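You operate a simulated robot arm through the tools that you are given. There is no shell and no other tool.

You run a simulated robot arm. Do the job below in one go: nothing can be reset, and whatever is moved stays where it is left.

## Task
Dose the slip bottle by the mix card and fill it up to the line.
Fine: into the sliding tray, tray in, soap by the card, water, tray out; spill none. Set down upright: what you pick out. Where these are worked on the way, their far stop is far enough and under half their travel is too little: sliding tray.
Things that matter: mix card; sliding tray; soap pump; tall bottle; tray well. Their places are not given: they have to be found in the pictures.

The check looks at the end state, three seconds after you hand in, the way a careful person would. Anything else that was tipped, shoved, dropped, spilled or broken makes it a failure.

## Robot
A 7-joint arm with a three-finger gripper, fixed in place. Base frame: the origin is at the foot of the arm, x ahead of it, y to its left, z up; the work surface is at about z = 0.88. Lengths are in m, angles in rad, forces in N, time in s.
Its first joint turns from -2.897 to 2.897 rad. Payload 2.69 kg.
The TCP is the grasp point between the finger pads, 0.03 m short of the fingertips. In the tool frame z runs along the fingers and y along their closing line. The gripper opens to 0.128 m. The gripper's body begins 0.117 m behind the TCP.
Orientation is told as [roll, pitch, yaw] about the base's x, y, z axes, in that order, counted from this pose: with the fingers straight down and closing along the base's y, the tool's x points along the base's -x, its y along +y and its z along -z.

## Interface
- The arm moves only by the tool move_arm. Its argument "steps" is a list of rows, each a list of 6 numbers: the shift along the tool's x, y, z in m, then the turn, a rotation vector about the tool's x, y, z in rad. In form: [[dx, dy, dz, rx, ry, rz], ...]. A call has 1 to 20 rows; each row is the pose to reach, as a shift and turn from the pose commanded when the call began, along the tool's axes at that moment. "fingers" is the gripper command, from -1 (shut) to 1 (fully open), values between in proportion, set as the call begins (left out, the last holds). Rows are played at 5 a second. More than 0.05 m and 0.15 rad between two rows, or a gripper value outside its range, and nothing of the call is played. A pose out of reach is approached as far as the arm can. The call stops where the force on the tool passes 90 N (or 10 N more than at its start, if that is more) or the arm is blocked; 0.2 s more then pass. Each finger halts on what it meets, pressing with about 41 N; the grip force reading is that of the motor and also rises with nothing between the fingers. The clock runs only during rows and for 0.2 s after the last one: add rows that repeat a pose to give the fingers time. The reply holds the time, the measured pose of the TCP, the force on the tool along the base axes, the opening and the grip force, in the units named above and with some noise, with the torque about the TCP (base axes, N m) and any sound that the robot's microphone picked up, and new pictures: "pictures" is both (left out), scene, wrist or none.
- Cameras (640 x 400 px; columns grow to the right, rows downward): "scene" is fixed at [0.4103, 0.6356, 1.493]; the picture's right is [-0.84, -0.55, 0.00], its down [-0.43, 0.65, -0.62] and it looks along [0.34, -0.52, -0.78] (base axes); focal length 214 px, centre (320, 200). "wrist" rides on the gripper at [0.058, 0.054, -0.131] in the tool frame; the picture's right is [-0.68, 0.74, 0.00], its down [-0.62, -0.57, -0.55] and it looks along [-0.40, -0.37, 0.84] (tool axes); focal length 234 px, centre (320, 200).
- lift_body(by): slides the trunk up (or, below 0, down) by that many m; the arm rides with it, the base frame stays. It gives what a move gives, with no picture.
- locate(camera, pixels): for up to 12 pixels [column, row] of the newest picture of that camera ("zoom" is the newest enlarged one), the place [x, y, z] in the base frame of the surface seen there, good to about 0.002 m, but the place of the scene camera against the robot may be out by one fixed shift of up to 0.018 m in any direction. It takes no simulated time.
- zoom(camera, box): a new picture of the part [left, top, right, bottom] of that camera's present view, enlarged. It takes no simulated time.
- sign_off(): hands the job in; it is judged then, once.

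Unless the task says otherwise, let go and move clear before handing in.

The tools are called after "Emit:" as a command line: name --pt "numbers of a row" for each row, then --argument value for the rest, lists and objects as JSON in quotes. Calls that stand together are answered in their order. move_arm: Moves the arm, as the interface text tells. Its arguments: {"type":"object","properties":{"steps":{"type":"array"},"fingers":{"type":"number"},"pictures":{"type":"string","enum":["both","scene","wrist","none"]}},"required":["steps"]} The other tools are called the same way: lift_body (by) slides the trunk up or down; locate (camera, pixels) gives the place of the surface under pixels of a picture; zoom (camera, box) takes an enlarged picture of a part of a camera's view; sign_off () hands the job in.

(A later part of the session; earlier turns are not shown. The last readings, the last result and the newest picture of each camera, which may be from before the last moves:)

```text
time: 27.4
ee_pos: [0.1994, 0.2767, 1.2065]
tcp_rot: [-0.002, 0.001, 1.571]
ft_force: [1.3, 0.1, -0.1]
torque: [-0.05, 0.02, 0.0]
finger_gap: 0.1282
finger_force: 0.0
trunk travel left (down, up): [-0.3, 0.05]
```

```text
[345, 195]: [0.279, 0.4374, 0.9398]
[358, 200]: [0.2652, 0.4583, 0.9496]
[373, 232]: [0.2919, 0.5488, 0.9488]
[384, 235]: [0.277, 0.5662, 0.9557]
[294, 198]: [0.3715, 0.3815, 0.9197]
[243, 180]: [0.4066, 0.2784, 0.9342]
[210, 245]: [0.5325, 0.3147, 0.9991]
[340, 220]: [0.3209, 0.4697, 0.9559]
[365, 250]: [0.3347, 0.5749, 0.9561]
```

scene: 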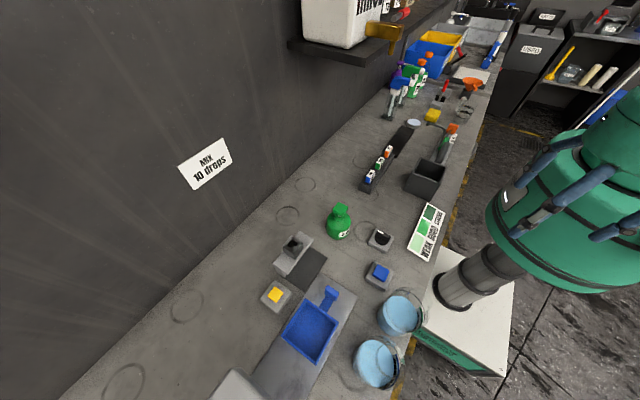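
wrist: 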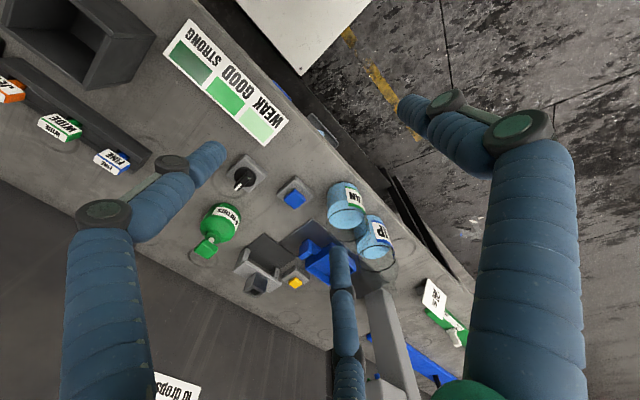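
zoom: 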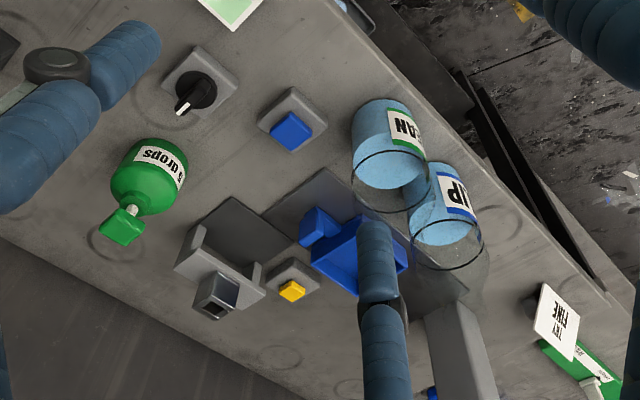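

Found it: the label reading "…IP" with a blue border at wrist pixel (373,232) is the SLIP bottle near (0.335,0.575), beside a "CLEAN" one. Before moving it I'll look under the machine head for spouts.

Emit:
move_arm --pt "-0.0125 -0.031 0.0133 0 -0.1375 0" --pt "-0.025 -0.0625 0.0266 0 -0.275 0" --pt "-0.0375 -0.094 0.04 0 -0.4125 0" --pt "-0.05 -0.125 0.0533 0 -0.55 0" --pt "-0.0625 -0.156 0.0666 0 -0.6875 0" --pt "-0.075 -0.1875 0.08 0 -0.825 0" --pt "-0.0875 -0.219 0.0933 0 -0.9625 0" --pt "-0.1 -0.25 0.1065 0 -1.1 0" --pt "-0.1 -0.25 0.1065 0 -1.1 0"

```text
time: 29.4
ee_pos: [0.4523, 0.3718, 1.1026]
tcp_rot: [-0.008, -1.103, 1.575]
ft_force: [0.2, 1.2, 0.2]
torque: [0.02, 0.04, 0.0]
finger_gap: 0.1279
finger_force: 0.1
trunk travel left (down, up): [-0.3, 0.05]
```

scene: 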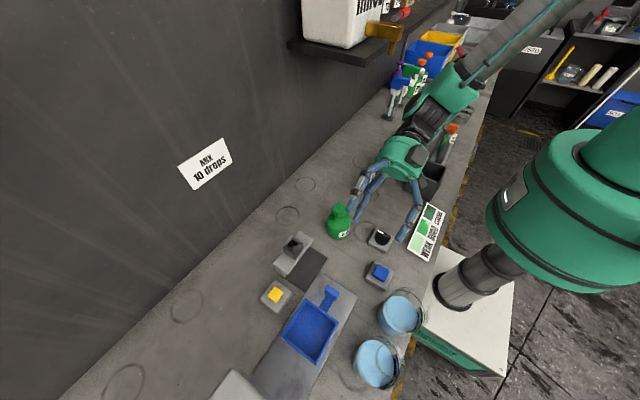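
wrist: 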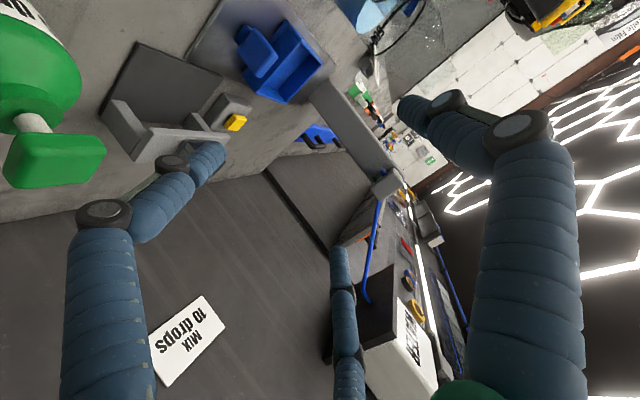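

Emit:
zoom --camera "wrist" --box '[320, 120, 460, 220]'

Emit:
zoom --camera "wrist" --box '[90, 0, 340, 170]'

Emit:
locate --camera "wrist" --pixels '[[235, 123], [160, 130], [260, 50], [295, 60], [385, 185], [385, 195], [372, 185], [360, 150], [290, 20], [200, 60]]'

```text
4.00 times, centred on (390, 170) of wrist
```

zoom: 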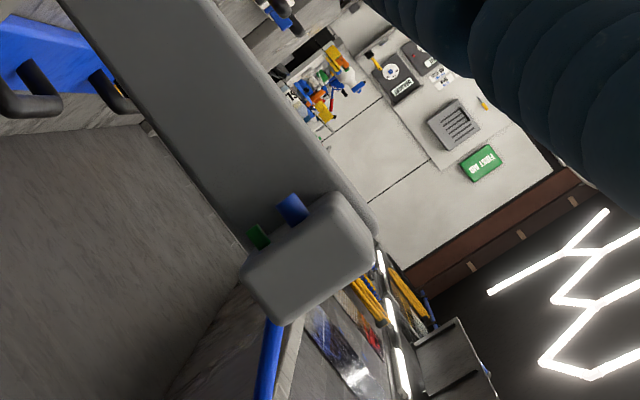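

```text
2.35 times, centred on (215, 85) of wrist
```

zoom: 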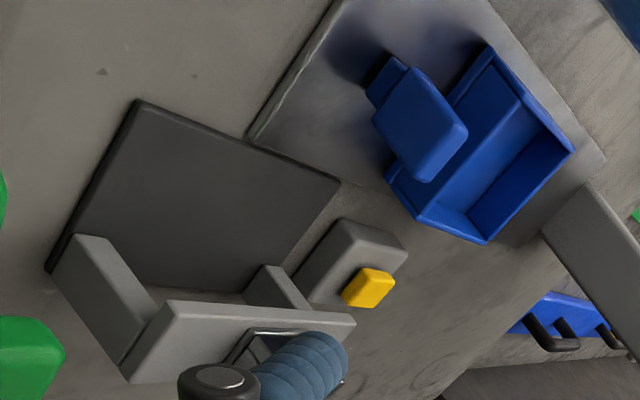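

```text
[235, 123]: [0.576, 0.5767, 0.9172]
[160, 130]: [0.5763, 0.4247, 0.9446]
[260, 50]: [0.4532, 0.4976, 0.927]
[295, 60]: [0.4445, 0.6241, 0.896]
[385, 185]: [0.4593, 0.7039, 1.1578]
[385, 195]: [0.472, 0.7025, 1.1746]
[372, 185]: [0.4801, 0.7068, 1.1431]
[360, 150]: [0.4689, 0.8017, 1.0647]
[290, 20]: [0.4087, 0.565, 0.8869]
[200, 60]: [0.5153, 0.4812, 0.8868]
```

Under the head are a blue and a green spout (zoom pixels (292,208) and (258,237)). So the blue button gives water and the green pump gives soap; I'll locate the spouts and the tray exactly.

Emit:
zoom --camera "wrist" --box '[360, 160, 410, 200]'

Emit:
locate --camera "zoom" --pixels '[[290, 150], [190, 250], [300, 210], [250, 290], [420, 260]]'

Emit:
locate --camera "wrist" --pixels '[[383, 172], [374, 179], [282, 22], [320, 62], [260, 88], [300, 100], [250, 42], [265, 62], [385, 5], [378, 20]]'

```text
10.00 times, centred on (385, 180) of wrist
```

zoom: 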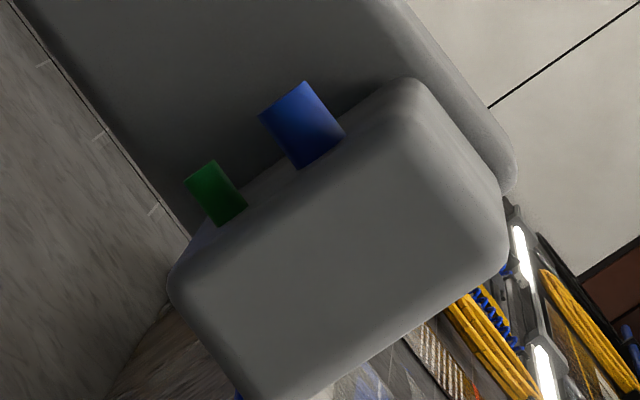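

```text
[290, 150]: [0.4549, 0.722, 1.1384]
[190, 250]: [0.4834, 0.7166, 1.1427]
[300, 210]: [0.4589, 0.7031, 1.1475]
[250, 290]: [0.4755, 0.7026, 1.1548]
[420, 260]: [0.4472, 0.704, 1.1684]
```

```text
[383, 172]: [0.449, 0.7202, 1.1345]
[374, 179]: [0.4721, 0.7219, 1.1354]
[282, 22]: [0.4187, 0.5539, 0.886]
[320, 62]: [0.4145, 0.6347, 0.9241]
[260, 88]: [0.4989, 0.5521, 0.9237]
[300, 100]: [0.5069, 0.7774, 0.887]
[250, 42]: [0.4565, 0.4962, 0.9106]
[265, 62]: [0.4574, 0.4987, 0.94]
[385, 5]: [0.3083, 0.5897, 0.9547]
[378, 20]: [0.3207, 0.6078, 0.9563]
```

The spouts are at about (0.449,0.722) for water and (0.472,0.722) for soap, bottom z≈1.13; the tray's centre x≈0.457 lines up. I'll level the tool and take a top view to measure the bottle and tray.

Emit:
move_arm --pt "-0.019 0.015 -0.003 0 0.1379 0" --pt "-0.038 0.03 -0.006 0 0.2757 0" --pt "-0.057 0.046 -0.009 0 0.4136 0" --pt "-0.076 0.061 -0.012 0 0.5515 0" --pt "-0.096 0.076 -0.015 0 0.6894 0" --pt "-0.115 0.091 -0.018 0 0.8272 0" --pt "-0.134 0.107 -0.021 0 0.965 0" --pt "-0.153 0.122 -0.024 0 1.103 0" --pictures "none"

Emit:
move_arm --pt "0 0 0 0 0 -0.13" --pt "0 0 0 0 0 -0.26" --pt "0 0 0 0 0 -0.26"

```text
time: 31.1
ee_pos: [0.3281, 0.4212, 1.2472]
tcp_rot: [-0.004, 0.006, 1.569]
ft_force: [0.3, -1.0, -0.3]
torque: [0.01, -0.04, 0.02]
finger_gap: 0.1279
finger_force: 0.0
trunk travel left (down, up): [-0.3, 0.05]
```

```text
time: 31.9
ee_pos: [0.3276, 0.4208, 1.2485]
tcp_rot: [-0.001, 0.004, 1.832]
ft_force: [-1.3, 0.2, -1.0]
torque: [0.0, 0.01, 0.0]
finger_gap: 0.128
finger_force: 0.1
trunk travel left (down, up): [-0.3, 0.05]
```

scene: 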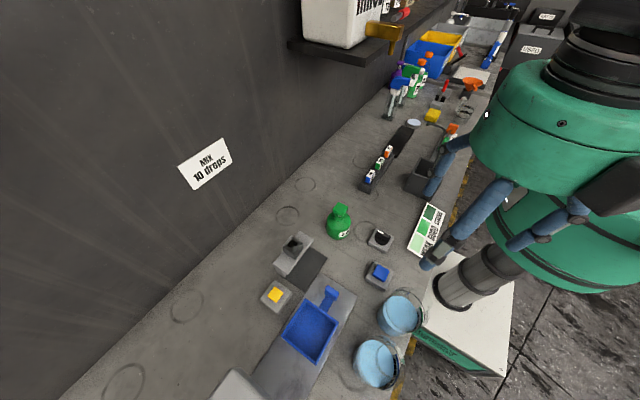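
wrist: 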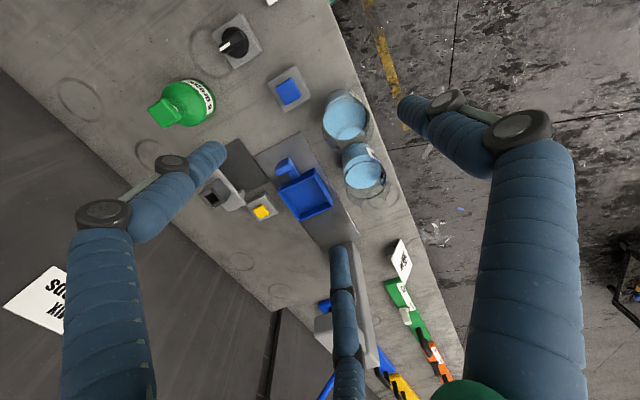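

Emit:
zoom --camera "wrist" --box '[310, 80, 410, 220]'

Emit:
zoom --camera "wrist" --box '[250, 60, 350, 240]'

```text
2.86 times, centred on (360, 150) of wrist
```

zoom: 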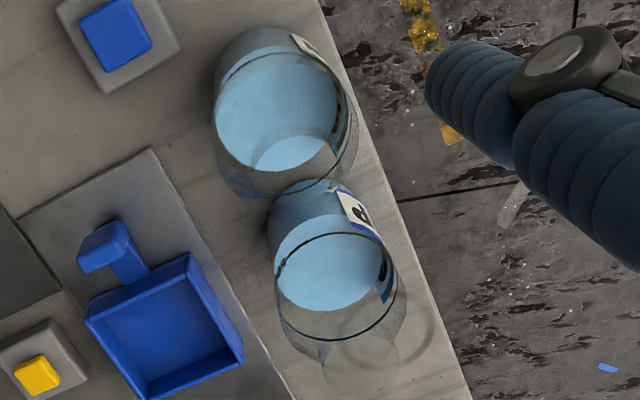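

```text
2.22 times, centred on (300, 150) of wrist
```

zoom: 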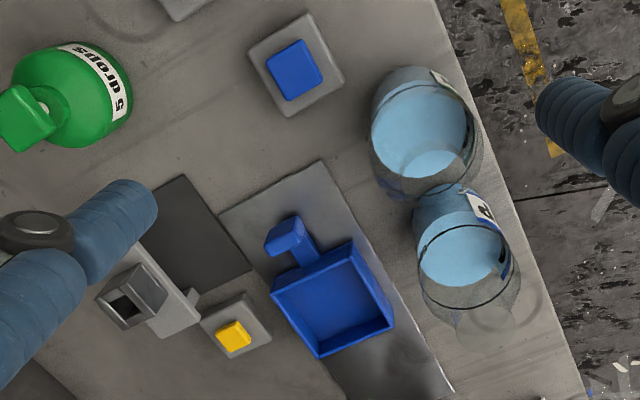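

Emit:
locate --camera "zoom" --pixels '[[422, 255], [460, 283], [500, 258], [460, 232], [413, 200], [275, 295], [353, 250], [390, 325], [318, 353], [330, 300], [285, 240], [300, 268]]'

Emit:
locate --camera "zoom" --pixels '[[380, 120], [466, 120], [420, 175], [420, 82], [293, 72], [280, 60], [290, 100], [306, 262], [295, 232], [273, 257], [292, 298], [372, 290]]'

Emit:
zoom --camera "wrist" --box '[335, 130, 405, 215]'

```text
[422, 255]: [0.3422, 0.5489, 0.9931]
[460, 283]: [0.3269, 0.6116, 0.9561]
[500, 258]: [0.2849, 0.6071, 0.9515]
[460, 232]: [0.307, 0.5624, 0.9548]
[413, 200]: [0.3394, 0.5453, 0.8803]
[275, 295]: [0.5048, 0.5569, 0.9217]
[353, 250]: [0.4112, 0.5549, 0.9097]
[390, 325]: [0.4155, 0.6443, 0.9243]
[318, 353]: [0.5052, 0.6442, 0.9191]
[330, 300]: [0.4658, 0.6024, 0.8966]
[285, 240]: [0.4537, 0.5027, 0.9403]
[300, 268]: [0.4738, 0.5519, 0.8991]
```

```text
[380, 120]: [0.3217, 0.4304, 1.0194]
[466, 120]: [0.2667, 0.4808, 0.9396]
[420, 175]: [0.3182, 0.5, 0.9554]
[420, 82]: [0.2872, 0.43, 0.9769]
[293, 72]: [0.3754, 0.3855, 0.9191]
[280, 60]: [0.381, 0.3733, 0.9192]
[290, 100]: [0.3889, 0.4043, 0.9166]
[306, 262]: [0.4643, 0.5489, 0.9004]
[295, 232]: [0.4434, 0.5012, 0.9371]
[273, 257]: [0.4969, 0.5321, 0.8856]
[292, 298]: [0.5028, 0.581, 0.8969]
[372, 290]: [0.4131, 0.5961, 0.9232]
```

```text
4.71 times, centred on (370, 172) of wrist
```

zoom: 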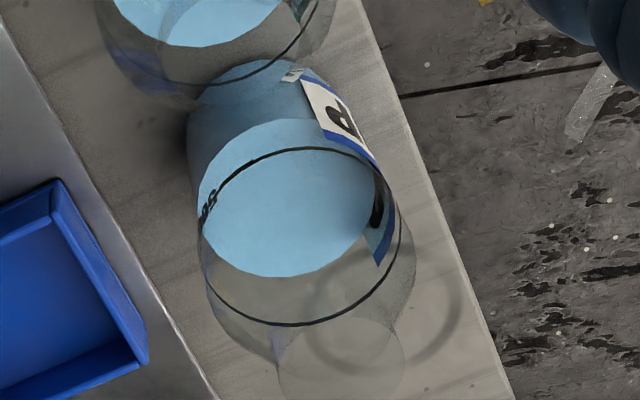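

The slip bottle has a cylindrical body with a black fill ring at z≈0.99, liquid now at z≈0.956, and a narrower clear neck. I'll locate points on it for the exact centre and neck.

Emit:
locate --camera "zoom" --pixels '[[201, 215], [270, 275], [365, 205], [230, 258], [290, 122], [300, 324], [255, 310], [345, 312], [385, 280], [212, 275], [278, 350], [340, 395]]'

Emit:
locate --camera "zoom" --pixels '[[300, 365], [403, 365], [340, 330], [400, 330], [414, 270], [235, 325], [275, 345], [190, 150], [188, 120], [210, 85], [250, 62], [300, 62]]'

```text
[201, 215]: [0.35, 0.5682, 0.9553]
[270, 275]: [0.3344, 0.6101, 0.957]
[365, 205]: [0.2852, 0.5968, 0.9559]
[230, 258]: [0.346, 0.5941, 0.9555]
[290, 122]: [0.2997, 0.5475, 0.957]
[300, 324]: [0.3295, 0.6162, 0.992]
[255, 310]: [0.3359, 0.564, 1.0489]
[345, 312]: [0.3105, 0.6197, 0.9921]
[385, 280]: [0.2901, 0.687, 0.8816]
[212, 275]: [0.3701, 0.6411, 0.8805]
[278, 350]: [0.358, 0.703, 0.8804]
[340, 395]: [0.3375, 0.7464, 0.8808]
```

```text
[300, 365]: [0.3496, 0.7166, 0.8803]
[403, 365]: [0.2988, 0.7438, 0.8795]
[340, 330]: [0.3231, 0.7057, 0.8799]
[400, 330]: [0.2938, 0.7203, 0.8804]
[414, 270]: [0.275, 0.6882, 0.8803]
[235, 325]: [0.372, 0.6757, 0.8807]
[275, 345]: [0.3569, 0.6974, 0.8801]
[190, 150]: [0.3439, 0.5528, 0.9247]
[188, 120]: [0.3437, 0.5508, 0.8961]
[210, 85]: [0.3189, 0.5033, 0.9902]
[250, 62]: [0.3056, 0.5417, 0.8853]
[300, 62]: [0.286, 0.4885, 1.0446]
```

Bottle centre is about (0.3155,0.5795), outer radius ≈0.04, so it just fits the tray well. I'll move the camera closer along its gaze to measure the tray well and the bottle top more precisely.

Emit:
move_arm --pt "-0.016 -0.015 0.033 0 0 0" --pt "-0.032 -0.03 0.067 0 0 0" --pt "-0.048 -0.044 0.1 0 0 0" --pt "-0.048 -0.044 0.1 0 0 0" --pictures "wrist"

Emit:
zoom --camera "wrist" --box '[230, 100, 390, 260]'

```text
time: 33.0
ee_pos: [0.3582, 0.479, 1.1508]
tcp_rot: [-0.001, 0.004, 1.83]
ft_force: [1.1, 0.4, 0.0]
torque: [-0.07, 0.07, 0.0]
finger_gap: 0.1281
finger_force: 0.0
trunk travel left (down, up): [-0.3, 0.05]
```

wrist: 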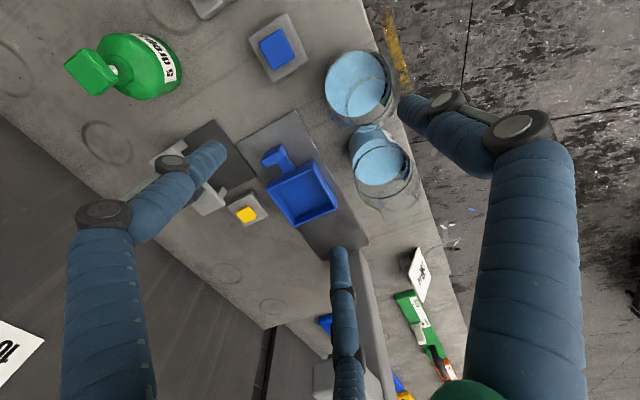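

```text
2.50 times, centred on (310, 180) of wrist
```

zoom: 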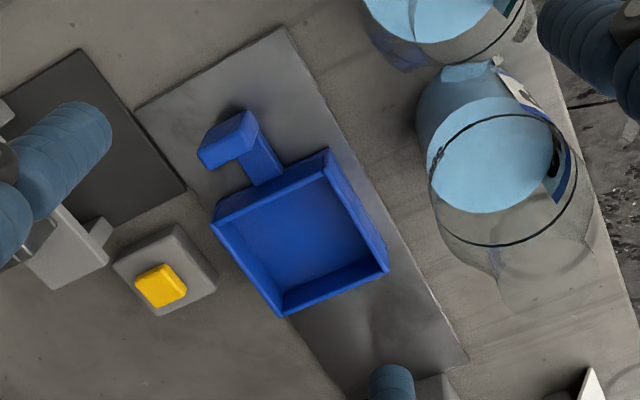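

Emit:
zoom --camera "wrist" --box '[255, 135, 345, 235]'

Emit:
locate --camera "zoom" --pixels '[[320, 200], [335, 152], [345, 180], [125, 255], [145, 262], [245, 380], [265, 365], [430, 320], [415, 305], [235, 215], [185, 120], [150, 95]]'

Emit:
zoom --camera "wrist" --box '[340, 115, 430, 220]'

```text
4.00 times, centred on (300, 185) of wrist
```

zoom: 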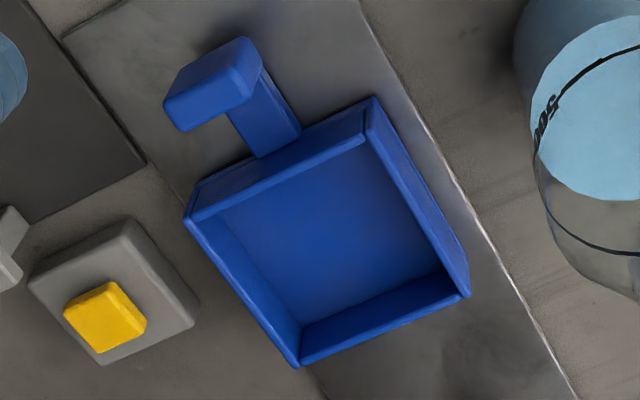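

```text
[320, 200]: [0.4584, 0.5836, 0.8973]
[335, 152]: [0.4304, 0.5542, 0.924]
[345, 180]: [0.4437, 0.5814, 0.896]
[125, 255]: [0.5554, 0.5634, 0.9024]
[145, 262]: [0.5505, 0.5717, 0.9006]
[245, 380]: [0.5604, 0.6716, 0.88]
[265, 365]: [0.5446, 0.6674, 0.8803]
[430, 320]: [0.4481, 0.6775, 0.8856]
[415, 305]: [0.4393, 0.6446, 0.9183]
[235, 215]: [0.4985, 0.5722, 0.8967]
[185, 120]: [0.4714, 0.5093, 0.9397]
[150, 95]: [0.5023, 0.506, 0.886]
```

```text
3.81 times, centred on (385, 168) of wrist
```

zoom: 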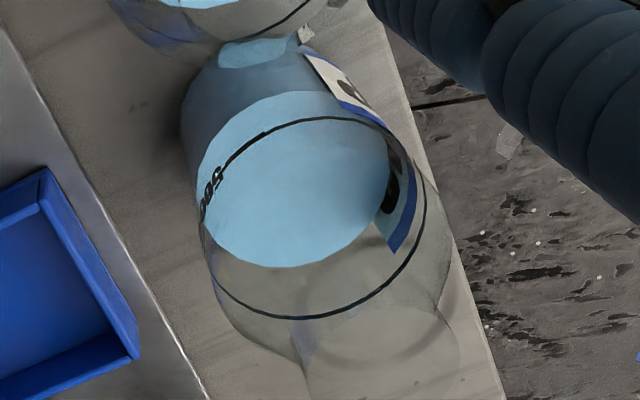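

Emit:
zoom --camera "wrist" --box '[265, 145, 345, 225]'

```text
5.00 times, centred on (305, 185) of wrist
```

zoom: 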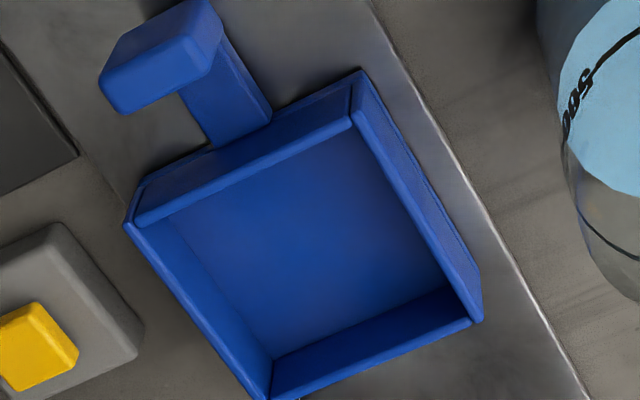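

Emit:
locate --camera "zoom" --pixels '[[245, 170], [247, 178], [250, 186], [253, 195], [405, 200], [412, 196], [420, 192], [428, 188], [195, 300], [203, 296], [210, 292], [220, 288]]'

Emit:
locate --camera "zoom" --pixels '[[370, 348], [372, 356], [374, 364], [368, 340], [366, 332], [260, 250], [300, 300], [350, 200], [375, 150], [150, 235], [275, 380], [465, 315]]'

Emit:
locate --camera "zoom" --pixels '[[110, 80], [145, 105], [215, 60], [205, 5], [160, 40], [220, 100], [265, 115], [190, 90], [150, 20], [180, 60]]'

```text
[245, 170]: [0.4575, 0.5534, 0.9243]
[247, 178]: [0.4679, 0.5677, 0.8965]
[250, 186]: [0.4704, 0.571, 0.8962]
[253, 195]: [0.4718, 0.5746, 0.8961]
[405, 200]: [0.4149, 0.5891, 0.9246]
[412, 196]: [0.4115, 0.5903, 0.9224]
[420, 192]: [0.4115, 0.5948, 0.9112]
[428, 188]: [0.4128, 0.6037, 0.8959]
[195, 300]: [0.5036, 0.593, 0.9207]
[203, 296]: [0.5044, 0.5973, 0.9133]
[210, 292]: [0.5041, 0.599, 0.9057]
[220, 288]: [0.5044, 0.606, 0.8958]
```

```text
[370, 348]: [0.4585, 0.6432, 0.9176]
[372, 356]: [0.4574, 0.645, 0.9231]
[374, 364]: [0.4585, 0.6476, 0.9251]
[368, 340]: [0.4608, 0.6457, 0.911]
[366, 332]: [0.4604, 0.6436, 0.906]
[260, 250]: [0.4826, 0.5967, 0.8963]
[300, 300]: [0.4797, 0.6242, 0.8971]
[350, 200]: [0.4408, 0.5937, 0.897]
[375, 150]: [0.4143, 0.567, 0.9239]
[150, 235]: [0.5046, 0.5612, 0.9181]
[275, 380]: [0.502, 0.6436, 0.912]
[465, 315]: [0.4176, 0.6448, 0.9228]
```

```text
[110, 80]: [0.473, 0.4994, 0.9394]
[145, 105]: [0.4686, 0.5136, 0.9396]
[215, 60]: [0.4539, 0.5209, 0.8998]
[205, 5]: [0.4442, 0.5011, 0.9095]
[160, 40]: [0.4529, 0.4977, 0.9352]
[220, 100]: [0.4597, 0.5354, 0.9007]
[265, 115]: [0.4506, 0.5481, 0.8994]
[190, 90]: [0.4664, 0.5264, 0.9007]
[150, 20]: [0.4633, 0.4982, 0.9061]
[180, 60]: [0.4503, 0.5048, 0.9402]
```

Tray well interior is x 0.416–0.504, y 0.557–0.6435, centre ≈(0.460,0.600), and the handle knob is at (0.459,0.506) up to z 0.94. Now I'll refine the bottle centre and height.

Emit:
zoom --camera "wrist" --box '[340, 115, 430, 220]'

Emit:
locate --camera "zoom" --pixels '[[203, 195], [235, 250], [290, 265], [350, 245], [385, 190], [300, 95], [225, 135], [312, 318], [225, 290], [360, 305], [420, 225], [260, 138]]'

Emit:
locate --camera "zoom" --pixels '[[440, 300], [455, 260], [300, 360], [250, 335], [330, 305], [380, 305], [430, 290], [458, 330], [185, 130], [182, 110], [200, 75], [190, 150]]'

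```text
3.81 times, centred on (385, 168) of wrist
```

zoom: 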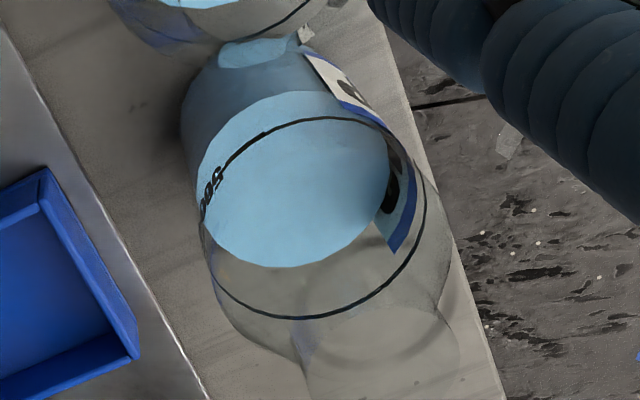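

```text
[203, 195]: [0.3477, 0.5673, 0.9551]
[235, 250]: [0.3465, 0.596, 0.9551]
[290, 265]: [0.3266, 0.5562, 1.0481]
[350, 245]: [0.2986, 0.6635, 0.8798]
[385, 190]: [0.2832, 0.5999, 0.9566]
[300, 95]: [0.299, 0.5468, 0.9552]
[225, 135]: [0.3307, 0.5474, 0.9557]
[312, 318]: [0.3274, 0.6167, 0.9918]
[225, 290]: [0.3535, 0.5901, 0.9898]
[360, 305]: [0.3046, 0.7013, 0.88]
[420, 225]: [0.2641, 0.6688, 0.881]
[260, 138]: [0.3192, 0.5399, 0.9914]
```

```text
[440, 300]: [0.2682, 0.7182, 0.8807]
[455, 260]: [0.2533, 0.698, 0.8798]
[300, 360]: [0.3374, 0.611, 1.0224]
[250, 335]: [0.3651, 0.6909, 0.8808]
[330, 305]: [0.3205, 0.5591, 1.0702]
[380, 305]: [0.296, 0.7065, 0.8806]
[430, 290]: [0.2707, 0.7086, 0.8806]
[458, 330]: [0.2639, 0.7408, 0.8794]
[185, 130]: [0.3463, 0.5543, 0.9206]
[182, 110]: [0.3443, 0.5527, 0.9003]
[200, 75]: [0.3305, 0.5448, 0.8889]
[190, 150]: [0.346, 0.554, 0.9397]
```

Ring fit gives the centre (0.3157,0.5791) and radius 0.039, with the shoulder above z≈1.02. I'll raise the arm and bring the trunk back down to its nominal height, ending above the bottle with the fingers closing along x.

Emit:
move_arm --pt "0 0 -0.04 0 0 0" --pt "0 0 -0.08 0 0 0.06" --pt "0 0 -0.12 0 0 0.13" --pt "0 0 -0.16 0 0 0.2" --pt "0 0 -0.2 0 0 0.26" --pictures "none"

Emit:
lift_body --by -0.15

```text
time: 34.1
ee_pos: [0.3566, 0.479, 1.3518]
tcp_rot: [-0.004, 0.003, 1.567]
ft_force: [-1.1, -0.2, 0.6]
torque: [-0.01, 0.0, -0.02]
finger_gap: 0.1278
finger_force: 0.1
trunk travel left (down, up): [-0.3, 0.05]
```

```text
time: 35.9
ee_pos: [0.3582, 0.4803, 1.2006]
tcp_rot: [-0.003, 0.004, 1.568]
ft_force: [0.1, 0.0, 1.0]
torque: [-0.02, -0.02, 0.01]
finger_gap: 0.1281
finger_force: 0.1
trunk travel left (down, up): [-0.15, 0.2]
```

Emit:
move_arm --pt "-0.033 0.0142 0 0 0 0" --pt "-0.066 0.0284 0 0 0 0" --pt "-0.0988 0.0425 0 0 0 0" --pt "-0.0988 0.0425 0 0 0 0"

```text
time: 36.9
ee_pos: [0.3145, 0.5811, 1.2003]
tcp_rot: [-0.005, 0.005, 1.569]
ft_force: [0.6, -0.4, -1.1]
torque: [-0.03, 0.0, 0.01]
finger_gap: 0.1279
finger_force: 0.0
trunk travel left (down, up): [-0.15, 0.2]
```

scene: 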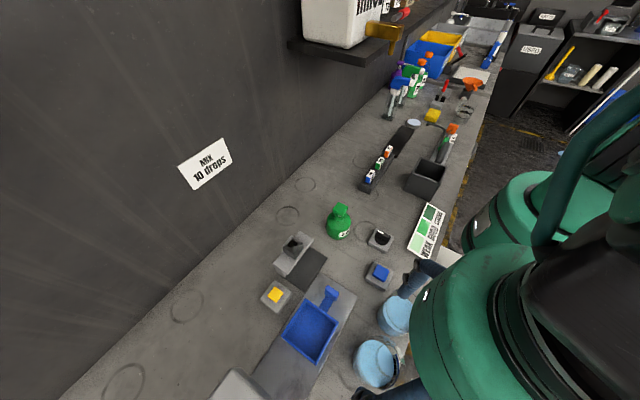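
wrist: 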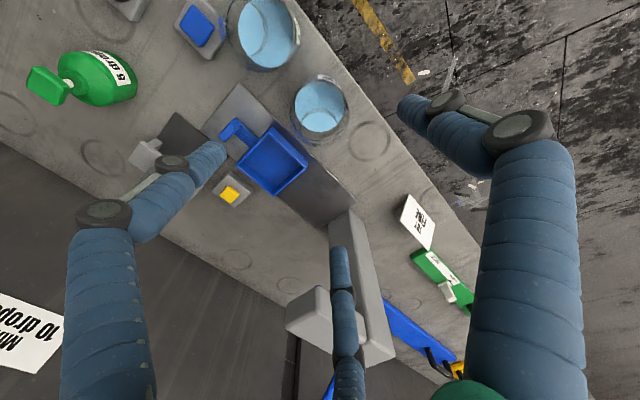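

The bottle sits at wrist pixel (320,108), exactly where a point straight below the TCP should appear. I'll check the neck height before descending.

Emit:
zoom --camera "wrist" --box '[280, 60, 380, 160]'

Emit:
locate --camera "zoom" --pixels '[[320, 100], [250, 130], [400, 130], [250, 200], [320, 250], [400, 200], [350, 290], [320, 60], [430, 180], [230, 220], [380, 280], [320, 280]]'

```text
4.00 times, centred on (330, 110) of wrist
```

zoom: 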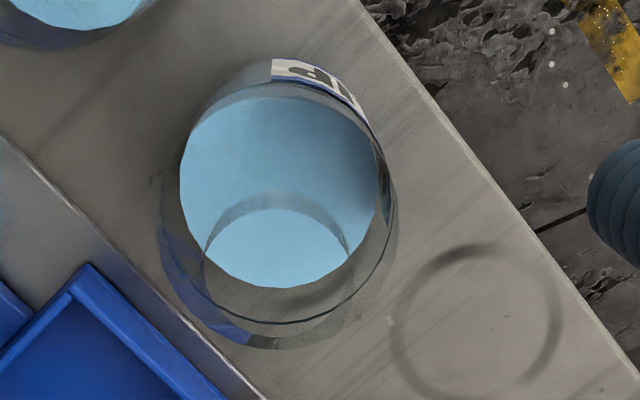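

```text
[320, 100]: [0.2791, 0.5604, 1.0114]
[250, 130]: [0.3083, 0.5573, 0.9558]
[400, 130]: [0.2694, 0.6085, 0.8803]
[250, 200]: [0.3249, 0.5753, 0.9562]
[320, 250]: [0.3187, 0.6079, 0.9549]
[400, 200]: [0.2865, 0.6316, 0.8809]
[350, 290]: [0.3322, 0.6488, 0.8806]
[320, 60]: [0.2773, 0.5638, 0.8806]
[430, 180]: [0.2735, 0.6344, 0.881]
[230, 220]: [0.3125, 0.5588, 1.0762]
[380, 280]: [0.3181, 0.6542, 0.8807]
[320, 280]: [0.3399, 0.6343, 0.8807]
```

The neck rim is near z≈1.08, so the palm clears it with the grasp at z≈1.0. Descending straight down with open fingers.

Emit:
move_arm --pt "0.001 -0.001 0.03 0 0 0" --pt "0.001 -0.001 0.06 0 0 0" --pt "0.001 -0.001 0.09 0 0 0" --pt "0.001 -0.001 0.12 0 0 0" --pt "0.001 -0.001 0.15 0 0 0" --pt "0.001 -0.001 0.18 0 0 0" --pt "0.001 -0.001 0.202 0 0 0" --pt "0.001 -0.001 0.202 0 0 0"

```text
time: 38.7
ee_pos: [0.3175, 0.5783, 0.9981]
tcp_rot: [-0.004, 0.004, 1.57]
ft_force: [-0.5, 0.4, -0.1]
torque: [-0.04, 0.02, 0.0]
finger_gap: 0.128
finger_force: 0.1
trunk travel left (down, up): [-0.15, 0.2]
```

scene: 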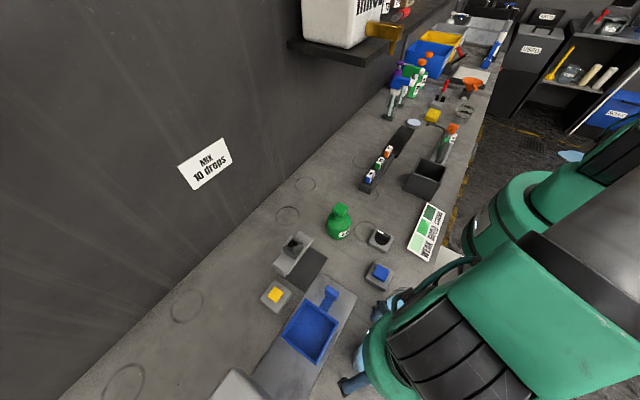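
wrist: 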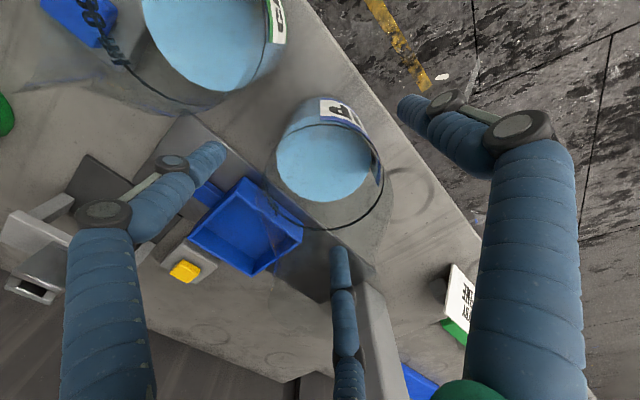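

The bottle sits between the fingers with no contact force. Closing on it now.

Emit:
move_arm --pt "0 0 0 0 0 0" --pt "0 0 0 0 0 0" --pt "0 0 0 0 0 0" --pt "0 0 0 0 0 0" --pt "0 0 0 0 0 0" --fingers -0.4

```text
time: 39.9
ee_pos: [0.3168, 0.5778, 0.998]
tcp_rot: [-0.002, 0.003, 1.569]
ft_force: [-0.6, 0.2, 2.4]
torque: [-0.06, -0.09, 0.02]
finger_gap: 0.0779
finger_force: 40.8
trunk travel left (down, up): [-0.15, 0.2]
```

scene: 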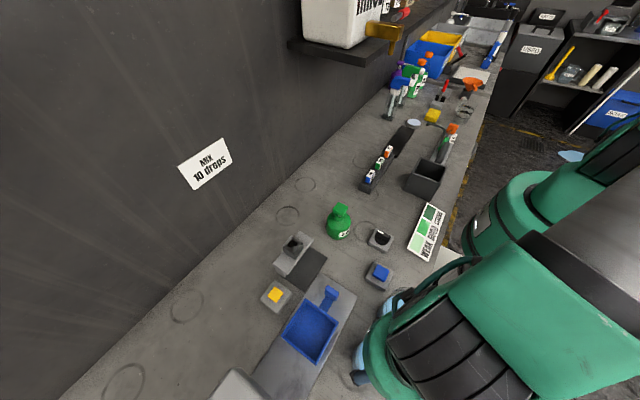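
wrist: 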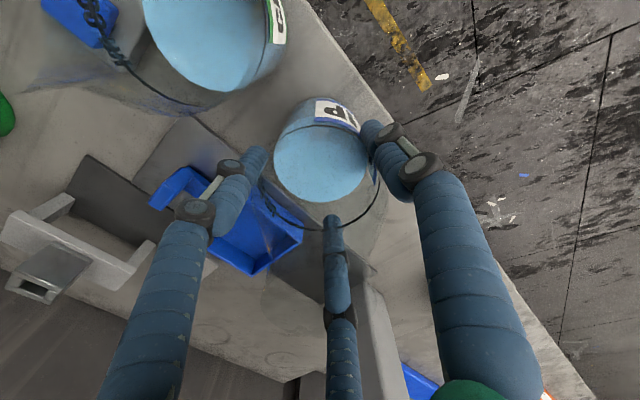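

Gap 0.078 with 41 N: the bottle is held. I'll lift it slowly by 0.07.

Emit:
move_arm --pt "0 0 -0.01 0 0 0" --pt "0 0 -0.025 0 0 0" --pt "0 0 -0.04 0 0 0" --pt "0 0 -0.055 0 0 0" --pt "0 0 -0.066 0 0 0" --pt "0 0 -0.07 0 0 0" --pt "0 0 -0.07 0 0 0"

```text
time: 41.5
ee_pos: [0.316, 0.5782, 1.0681]
tcp_rot: [-0.003, 0.004, 1.569]
ft_force: [0.1, 0.8, -2.2]
torque: [0.01, 0.02, 0.0]
finger_gap: 0.0779
finger_force: 41.2
trunk travel left (down, up): [-0.15, 0.2]
```

scene: 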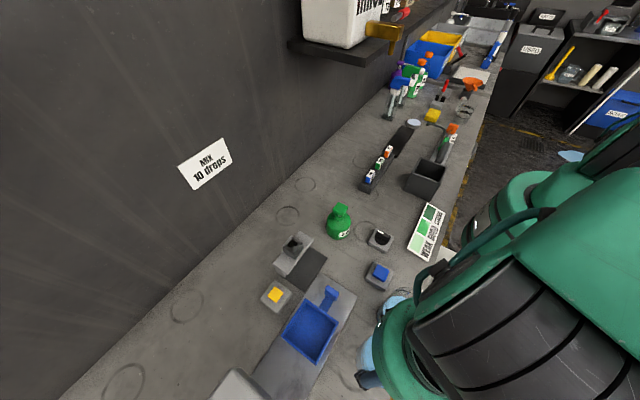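
wrist: 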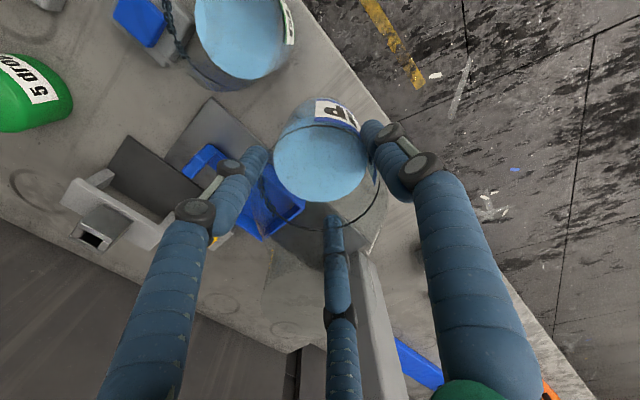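

Lifted cleanly (about 2 N of weight). Moving it over the tray well centre at (0.460,0.600).

Emit:
move_arm --pt "-0.002 -0.015 0 0 0 0" --pt "-0.005 -0.035 0 0 0 0" --pt "-0.008 -0.058 0 0 0 0" --pt "-0.012 -0.081 0 0 0 0" --pt "-0.015 -0.104 0 0 0 0" --pt "-0.018 -0.126 0 0 0 0" --pt "-0.021 -0.14 0 0 0 0" --pt "-0.0215 -0.144 0 0 0 0" --pt "-0.0215 -0.144 0 0 0 0"

```text
time: 43.5
ee_pos: [0.461, 0.5998, 1.0692]
tcp_rot: [-0.003, 0.006, 1.569]
ft_force: [0.2, 0.3, -1.4]
torque: [-0.03, -0.02, 0.0]
finger_gap: 0.0779
finger_force: 41.1
trunk travel left (down, up): [-0.15, 0.2]
```

scene: 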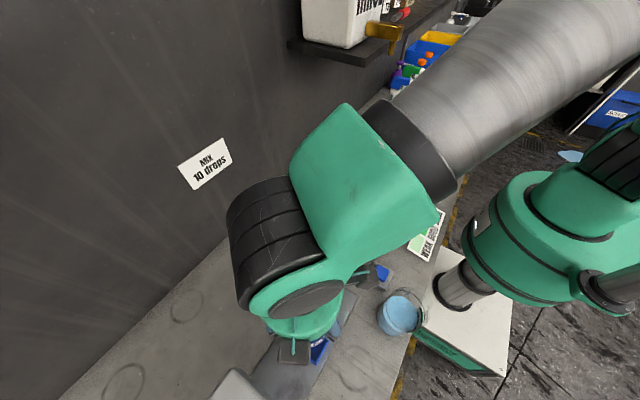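
wrist: 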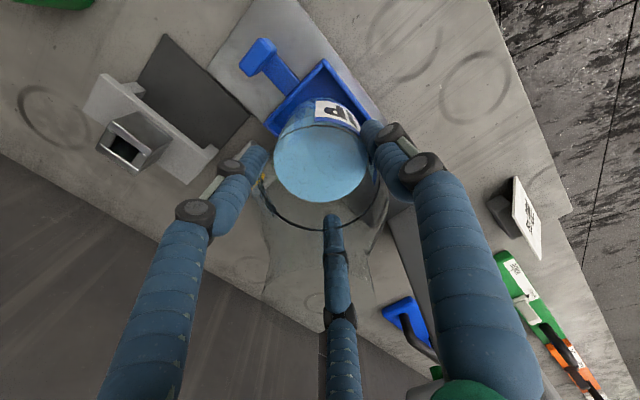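

It is aligned at (0.461,0.600). Lowering slowly into the well, ending about 1 mm above the floor.

Emit:
move_arm --pt "0 0 0.01 0 0 0" --pt "0 0 0.02 0 0 0" --pt "0 0 0.03 0 0 0" --pt "0 0 0.037 0 0 0" --pt "0 0 0.043 0 0 0" --pt "0 0 0.048 0 0 0" --pt "0 0 0.052 0 0 0" --pt "0 0 0.052 0 0 0"

```text
time: 45.3
ee_pos: [0.46, 0.5996, 1.016]
tcp_rot: [-0.004, 0.003, 1.569]
ft_force: [0.1, 0.1, -1.4]
torque: [0.01, -0.01, -0.01]
finger_gap: 0.0779
finger_force: 41.0
trunk travel left (down, up): [-0.15, 0.2]
```

scene: 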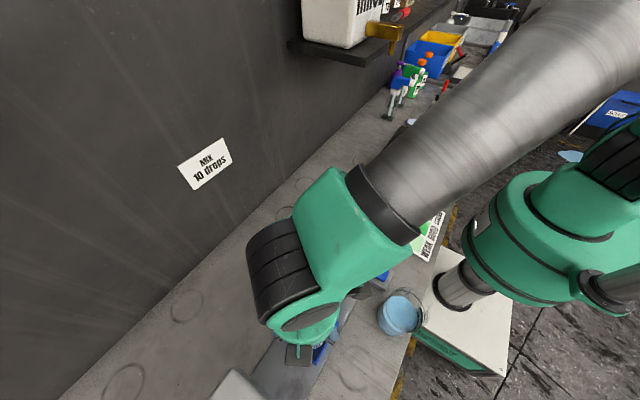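
wrist: 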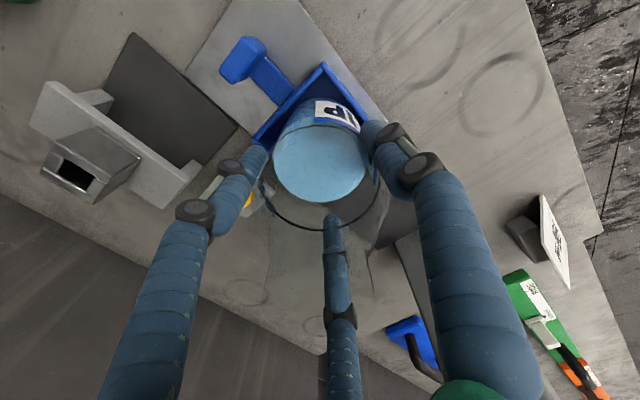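

Emit:
move_arm --pt "0 0 0.0008 0 0 0" --pt "0 0 0.0015 0 0 0" --pt "0 0 0.0015 0 0 0" --pictures "none"

```text
time: 46.1
ee_pos: [0.461, 0.5985, 1.0145]
tcp_rot: [-0.004, 0.003, 1.568]
ft_force: [-1.2, -0.6, 2.0]
torque: [-0.13, 0.02, -0.05]
finger_gap: 0.0781
finger_force: 40.9
trunk travel left (down, up): [-0.15, 0.2]
```

Vertical force flipped from −1.4 to +2.0 N, so the base now rests on the well floor. Opening the fingers.

Emit:
move_arm --pt "0 0 0 0 0 0" --pt "0 0 0 0 0 0" --pt "0 0 0 0 0 0" --fingers 0.8

```text
time: 46.9
ee_pos: [0.4601, 0.5986, 1.0146]
tcp_rot: [-0.003, 0.003, 1.57]
ft_force: [0.3, 0.0, 0.5]
torque: [0.03, -0.01, -0.05]
finger_gap: 0.1153
finger_force: 0.1
trunk travel left (down, up): [-0.15, 0.2]
```

scene: 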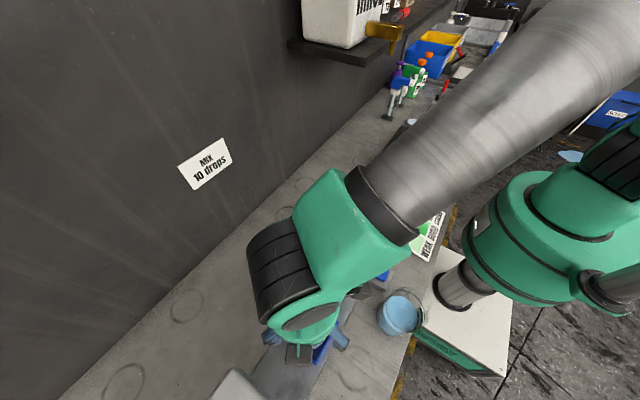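
wrist: 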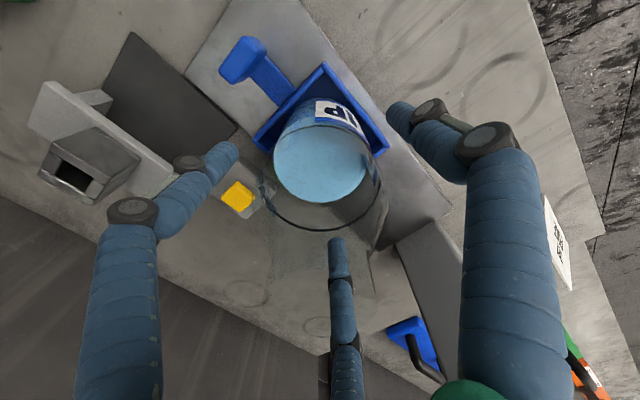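

Bottle stands in the tray and the fingers are free. Rising straight up to check it.

Emit:
move_arm --pt "0 0 -0.03 0 0 0" --pt "0 0 -0.06 0 0 0" --pt "0 0 -0.09 0 0 0" --pt "0 0 -0.13 0 0 0" --pt "0 0 -0.17 0 0 0" --pt "0.04 0 -0.19 0 0 0" --pt "0.08 0 -0.19 0 0 0" --pt "0.08 0 -0.19 0 0 0"

Emit:
zoom --camera "wrist" --box '[230, 60, 410, 220]'

```text
time: 48.7
ee_pos: [0.4615, 0.5174, 1.2063]
tcp_rot: [-0.003, 0.002, 1.569]
ft_force: [0.2, -0.4, -0.4]
torque: [0.06, 0.0, -0.03]
finger_gap: 0.1153
finger_force: 0.0
trunk travel left (down, up): [-0.15, 0.2]
```

scene: 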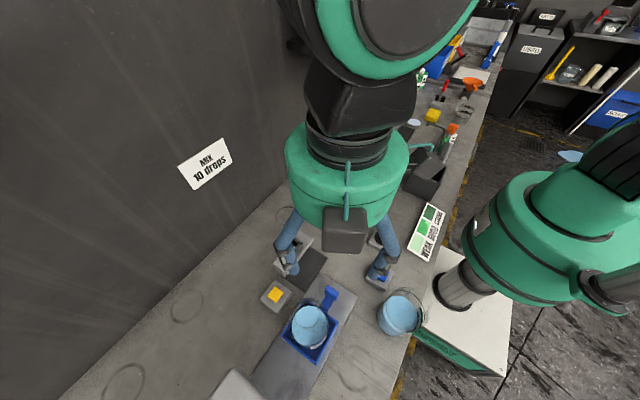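
wrist: 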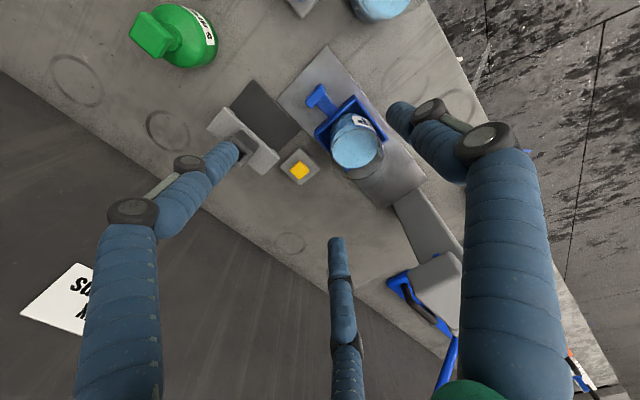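

```text
2.50 times, centred on (320, 140) of wrist
```

zoom: 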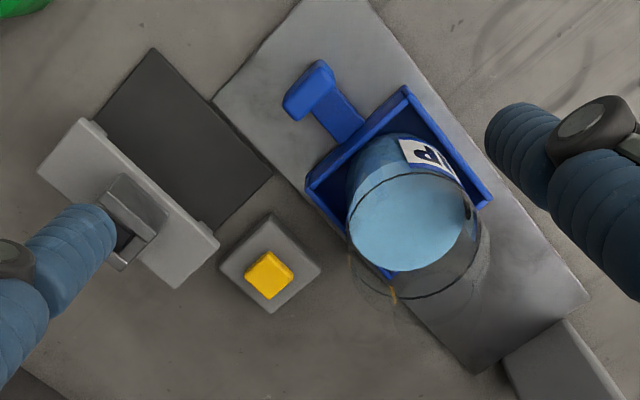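

The bottle stands upright in the tray well. Next I'll take the tray knob: tilt the hand back (toward −y) so the palm stays clear of the bottle, and pre-narrow the fingers.

Emit:
move_arm --pt "0.0155 0.0003 0.029 0 -0.08 0" --pt "0.031 0.0006 0.058 0 -0.16 0" --pt "0.0465 0.0009 0.088 0 -0.24 0" --pt "0.062 0.0012 0.117 0 -0.32 0" --pt "0.0774 0.0015 0.146 0 -0.4 0" --pt "0.0774 0.0015 0.146 0 -0.4 0" --fingers 0.15

```text
time: 50.1
ee_pos: [0.4594, 0.4401, 1.0605]
tcp_rot: [-0.004, -0.399, 1.568]
ft_force: [0.5, 0.6, 0.9]
torque: [0.0, 0.03, 0.0]
finger_gap: 0.0738
finger_force: 0.1
trunk travel left (down, up): [-0.15, 0.2]
```

scene: 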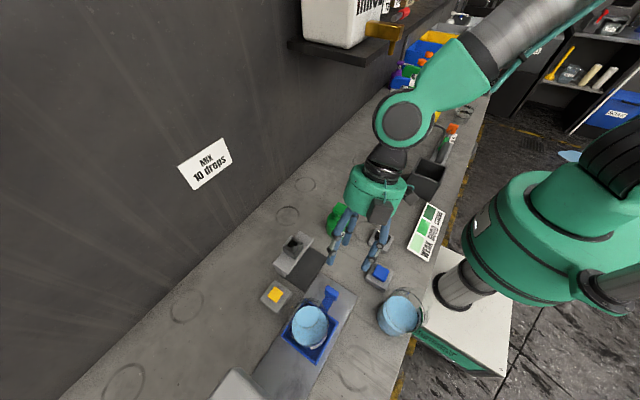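
wrist: 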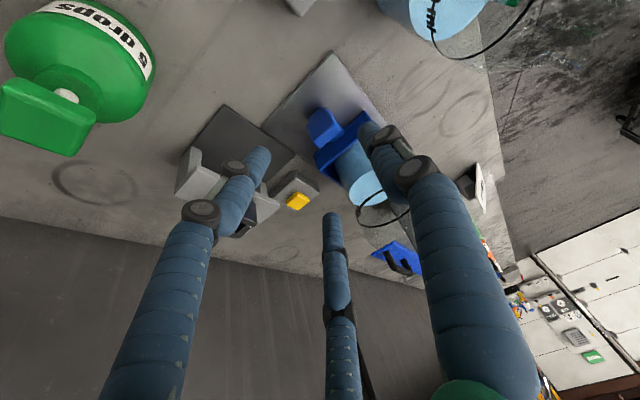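

Emit:
move_arm --pt "-0.002 0 0.03 0 0 0" --pt "-0.004 0 0.06 0 0 0" --pt "-0.006 0 0.09 0 0 0" --pt "-0.008 0 0.115 0 0 0" --pt "-0.0095 0 0.132 0 0 0" --pt "-0.0102 0 0.1434 0 0 0" --pt "-0.0102 0 0.1434 0 0 0"

Emit:
zoom --camera "wrist" --box '[220, 100, 440, 260]'

```text
time: 51.7
ee_pos: [0.4591, 0.5068, 0.9332]
tcp_rot: [-0.006, -0.4, 1.572]
ft_force: [-7.0, -1.3, 24.4]
torque: [1.15, -0.65, 0.26]
finger_gap: 0.0813
finger_force: 5.1
trunk travel left (down, up): [-0.15, 0.2]
```

scene: 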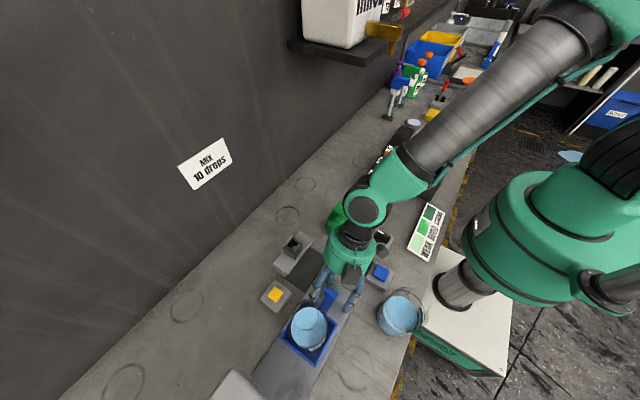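
wrist: 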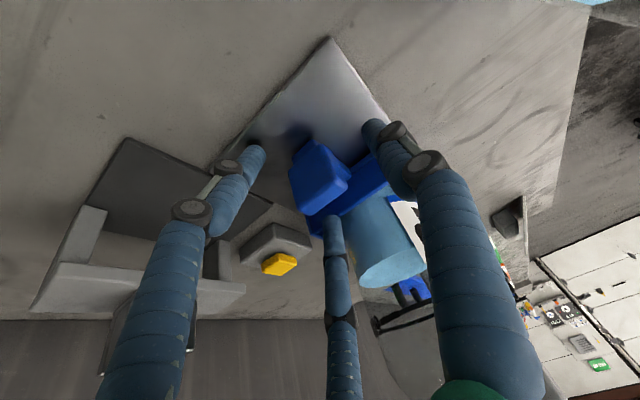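

```text
2.50 times, centred on (330, 180) of wrist
```

zoom: 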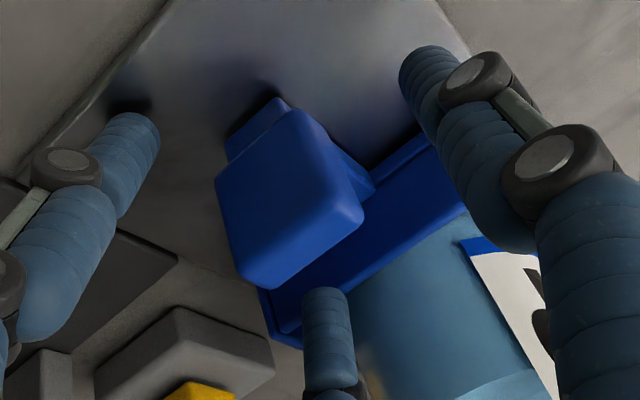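

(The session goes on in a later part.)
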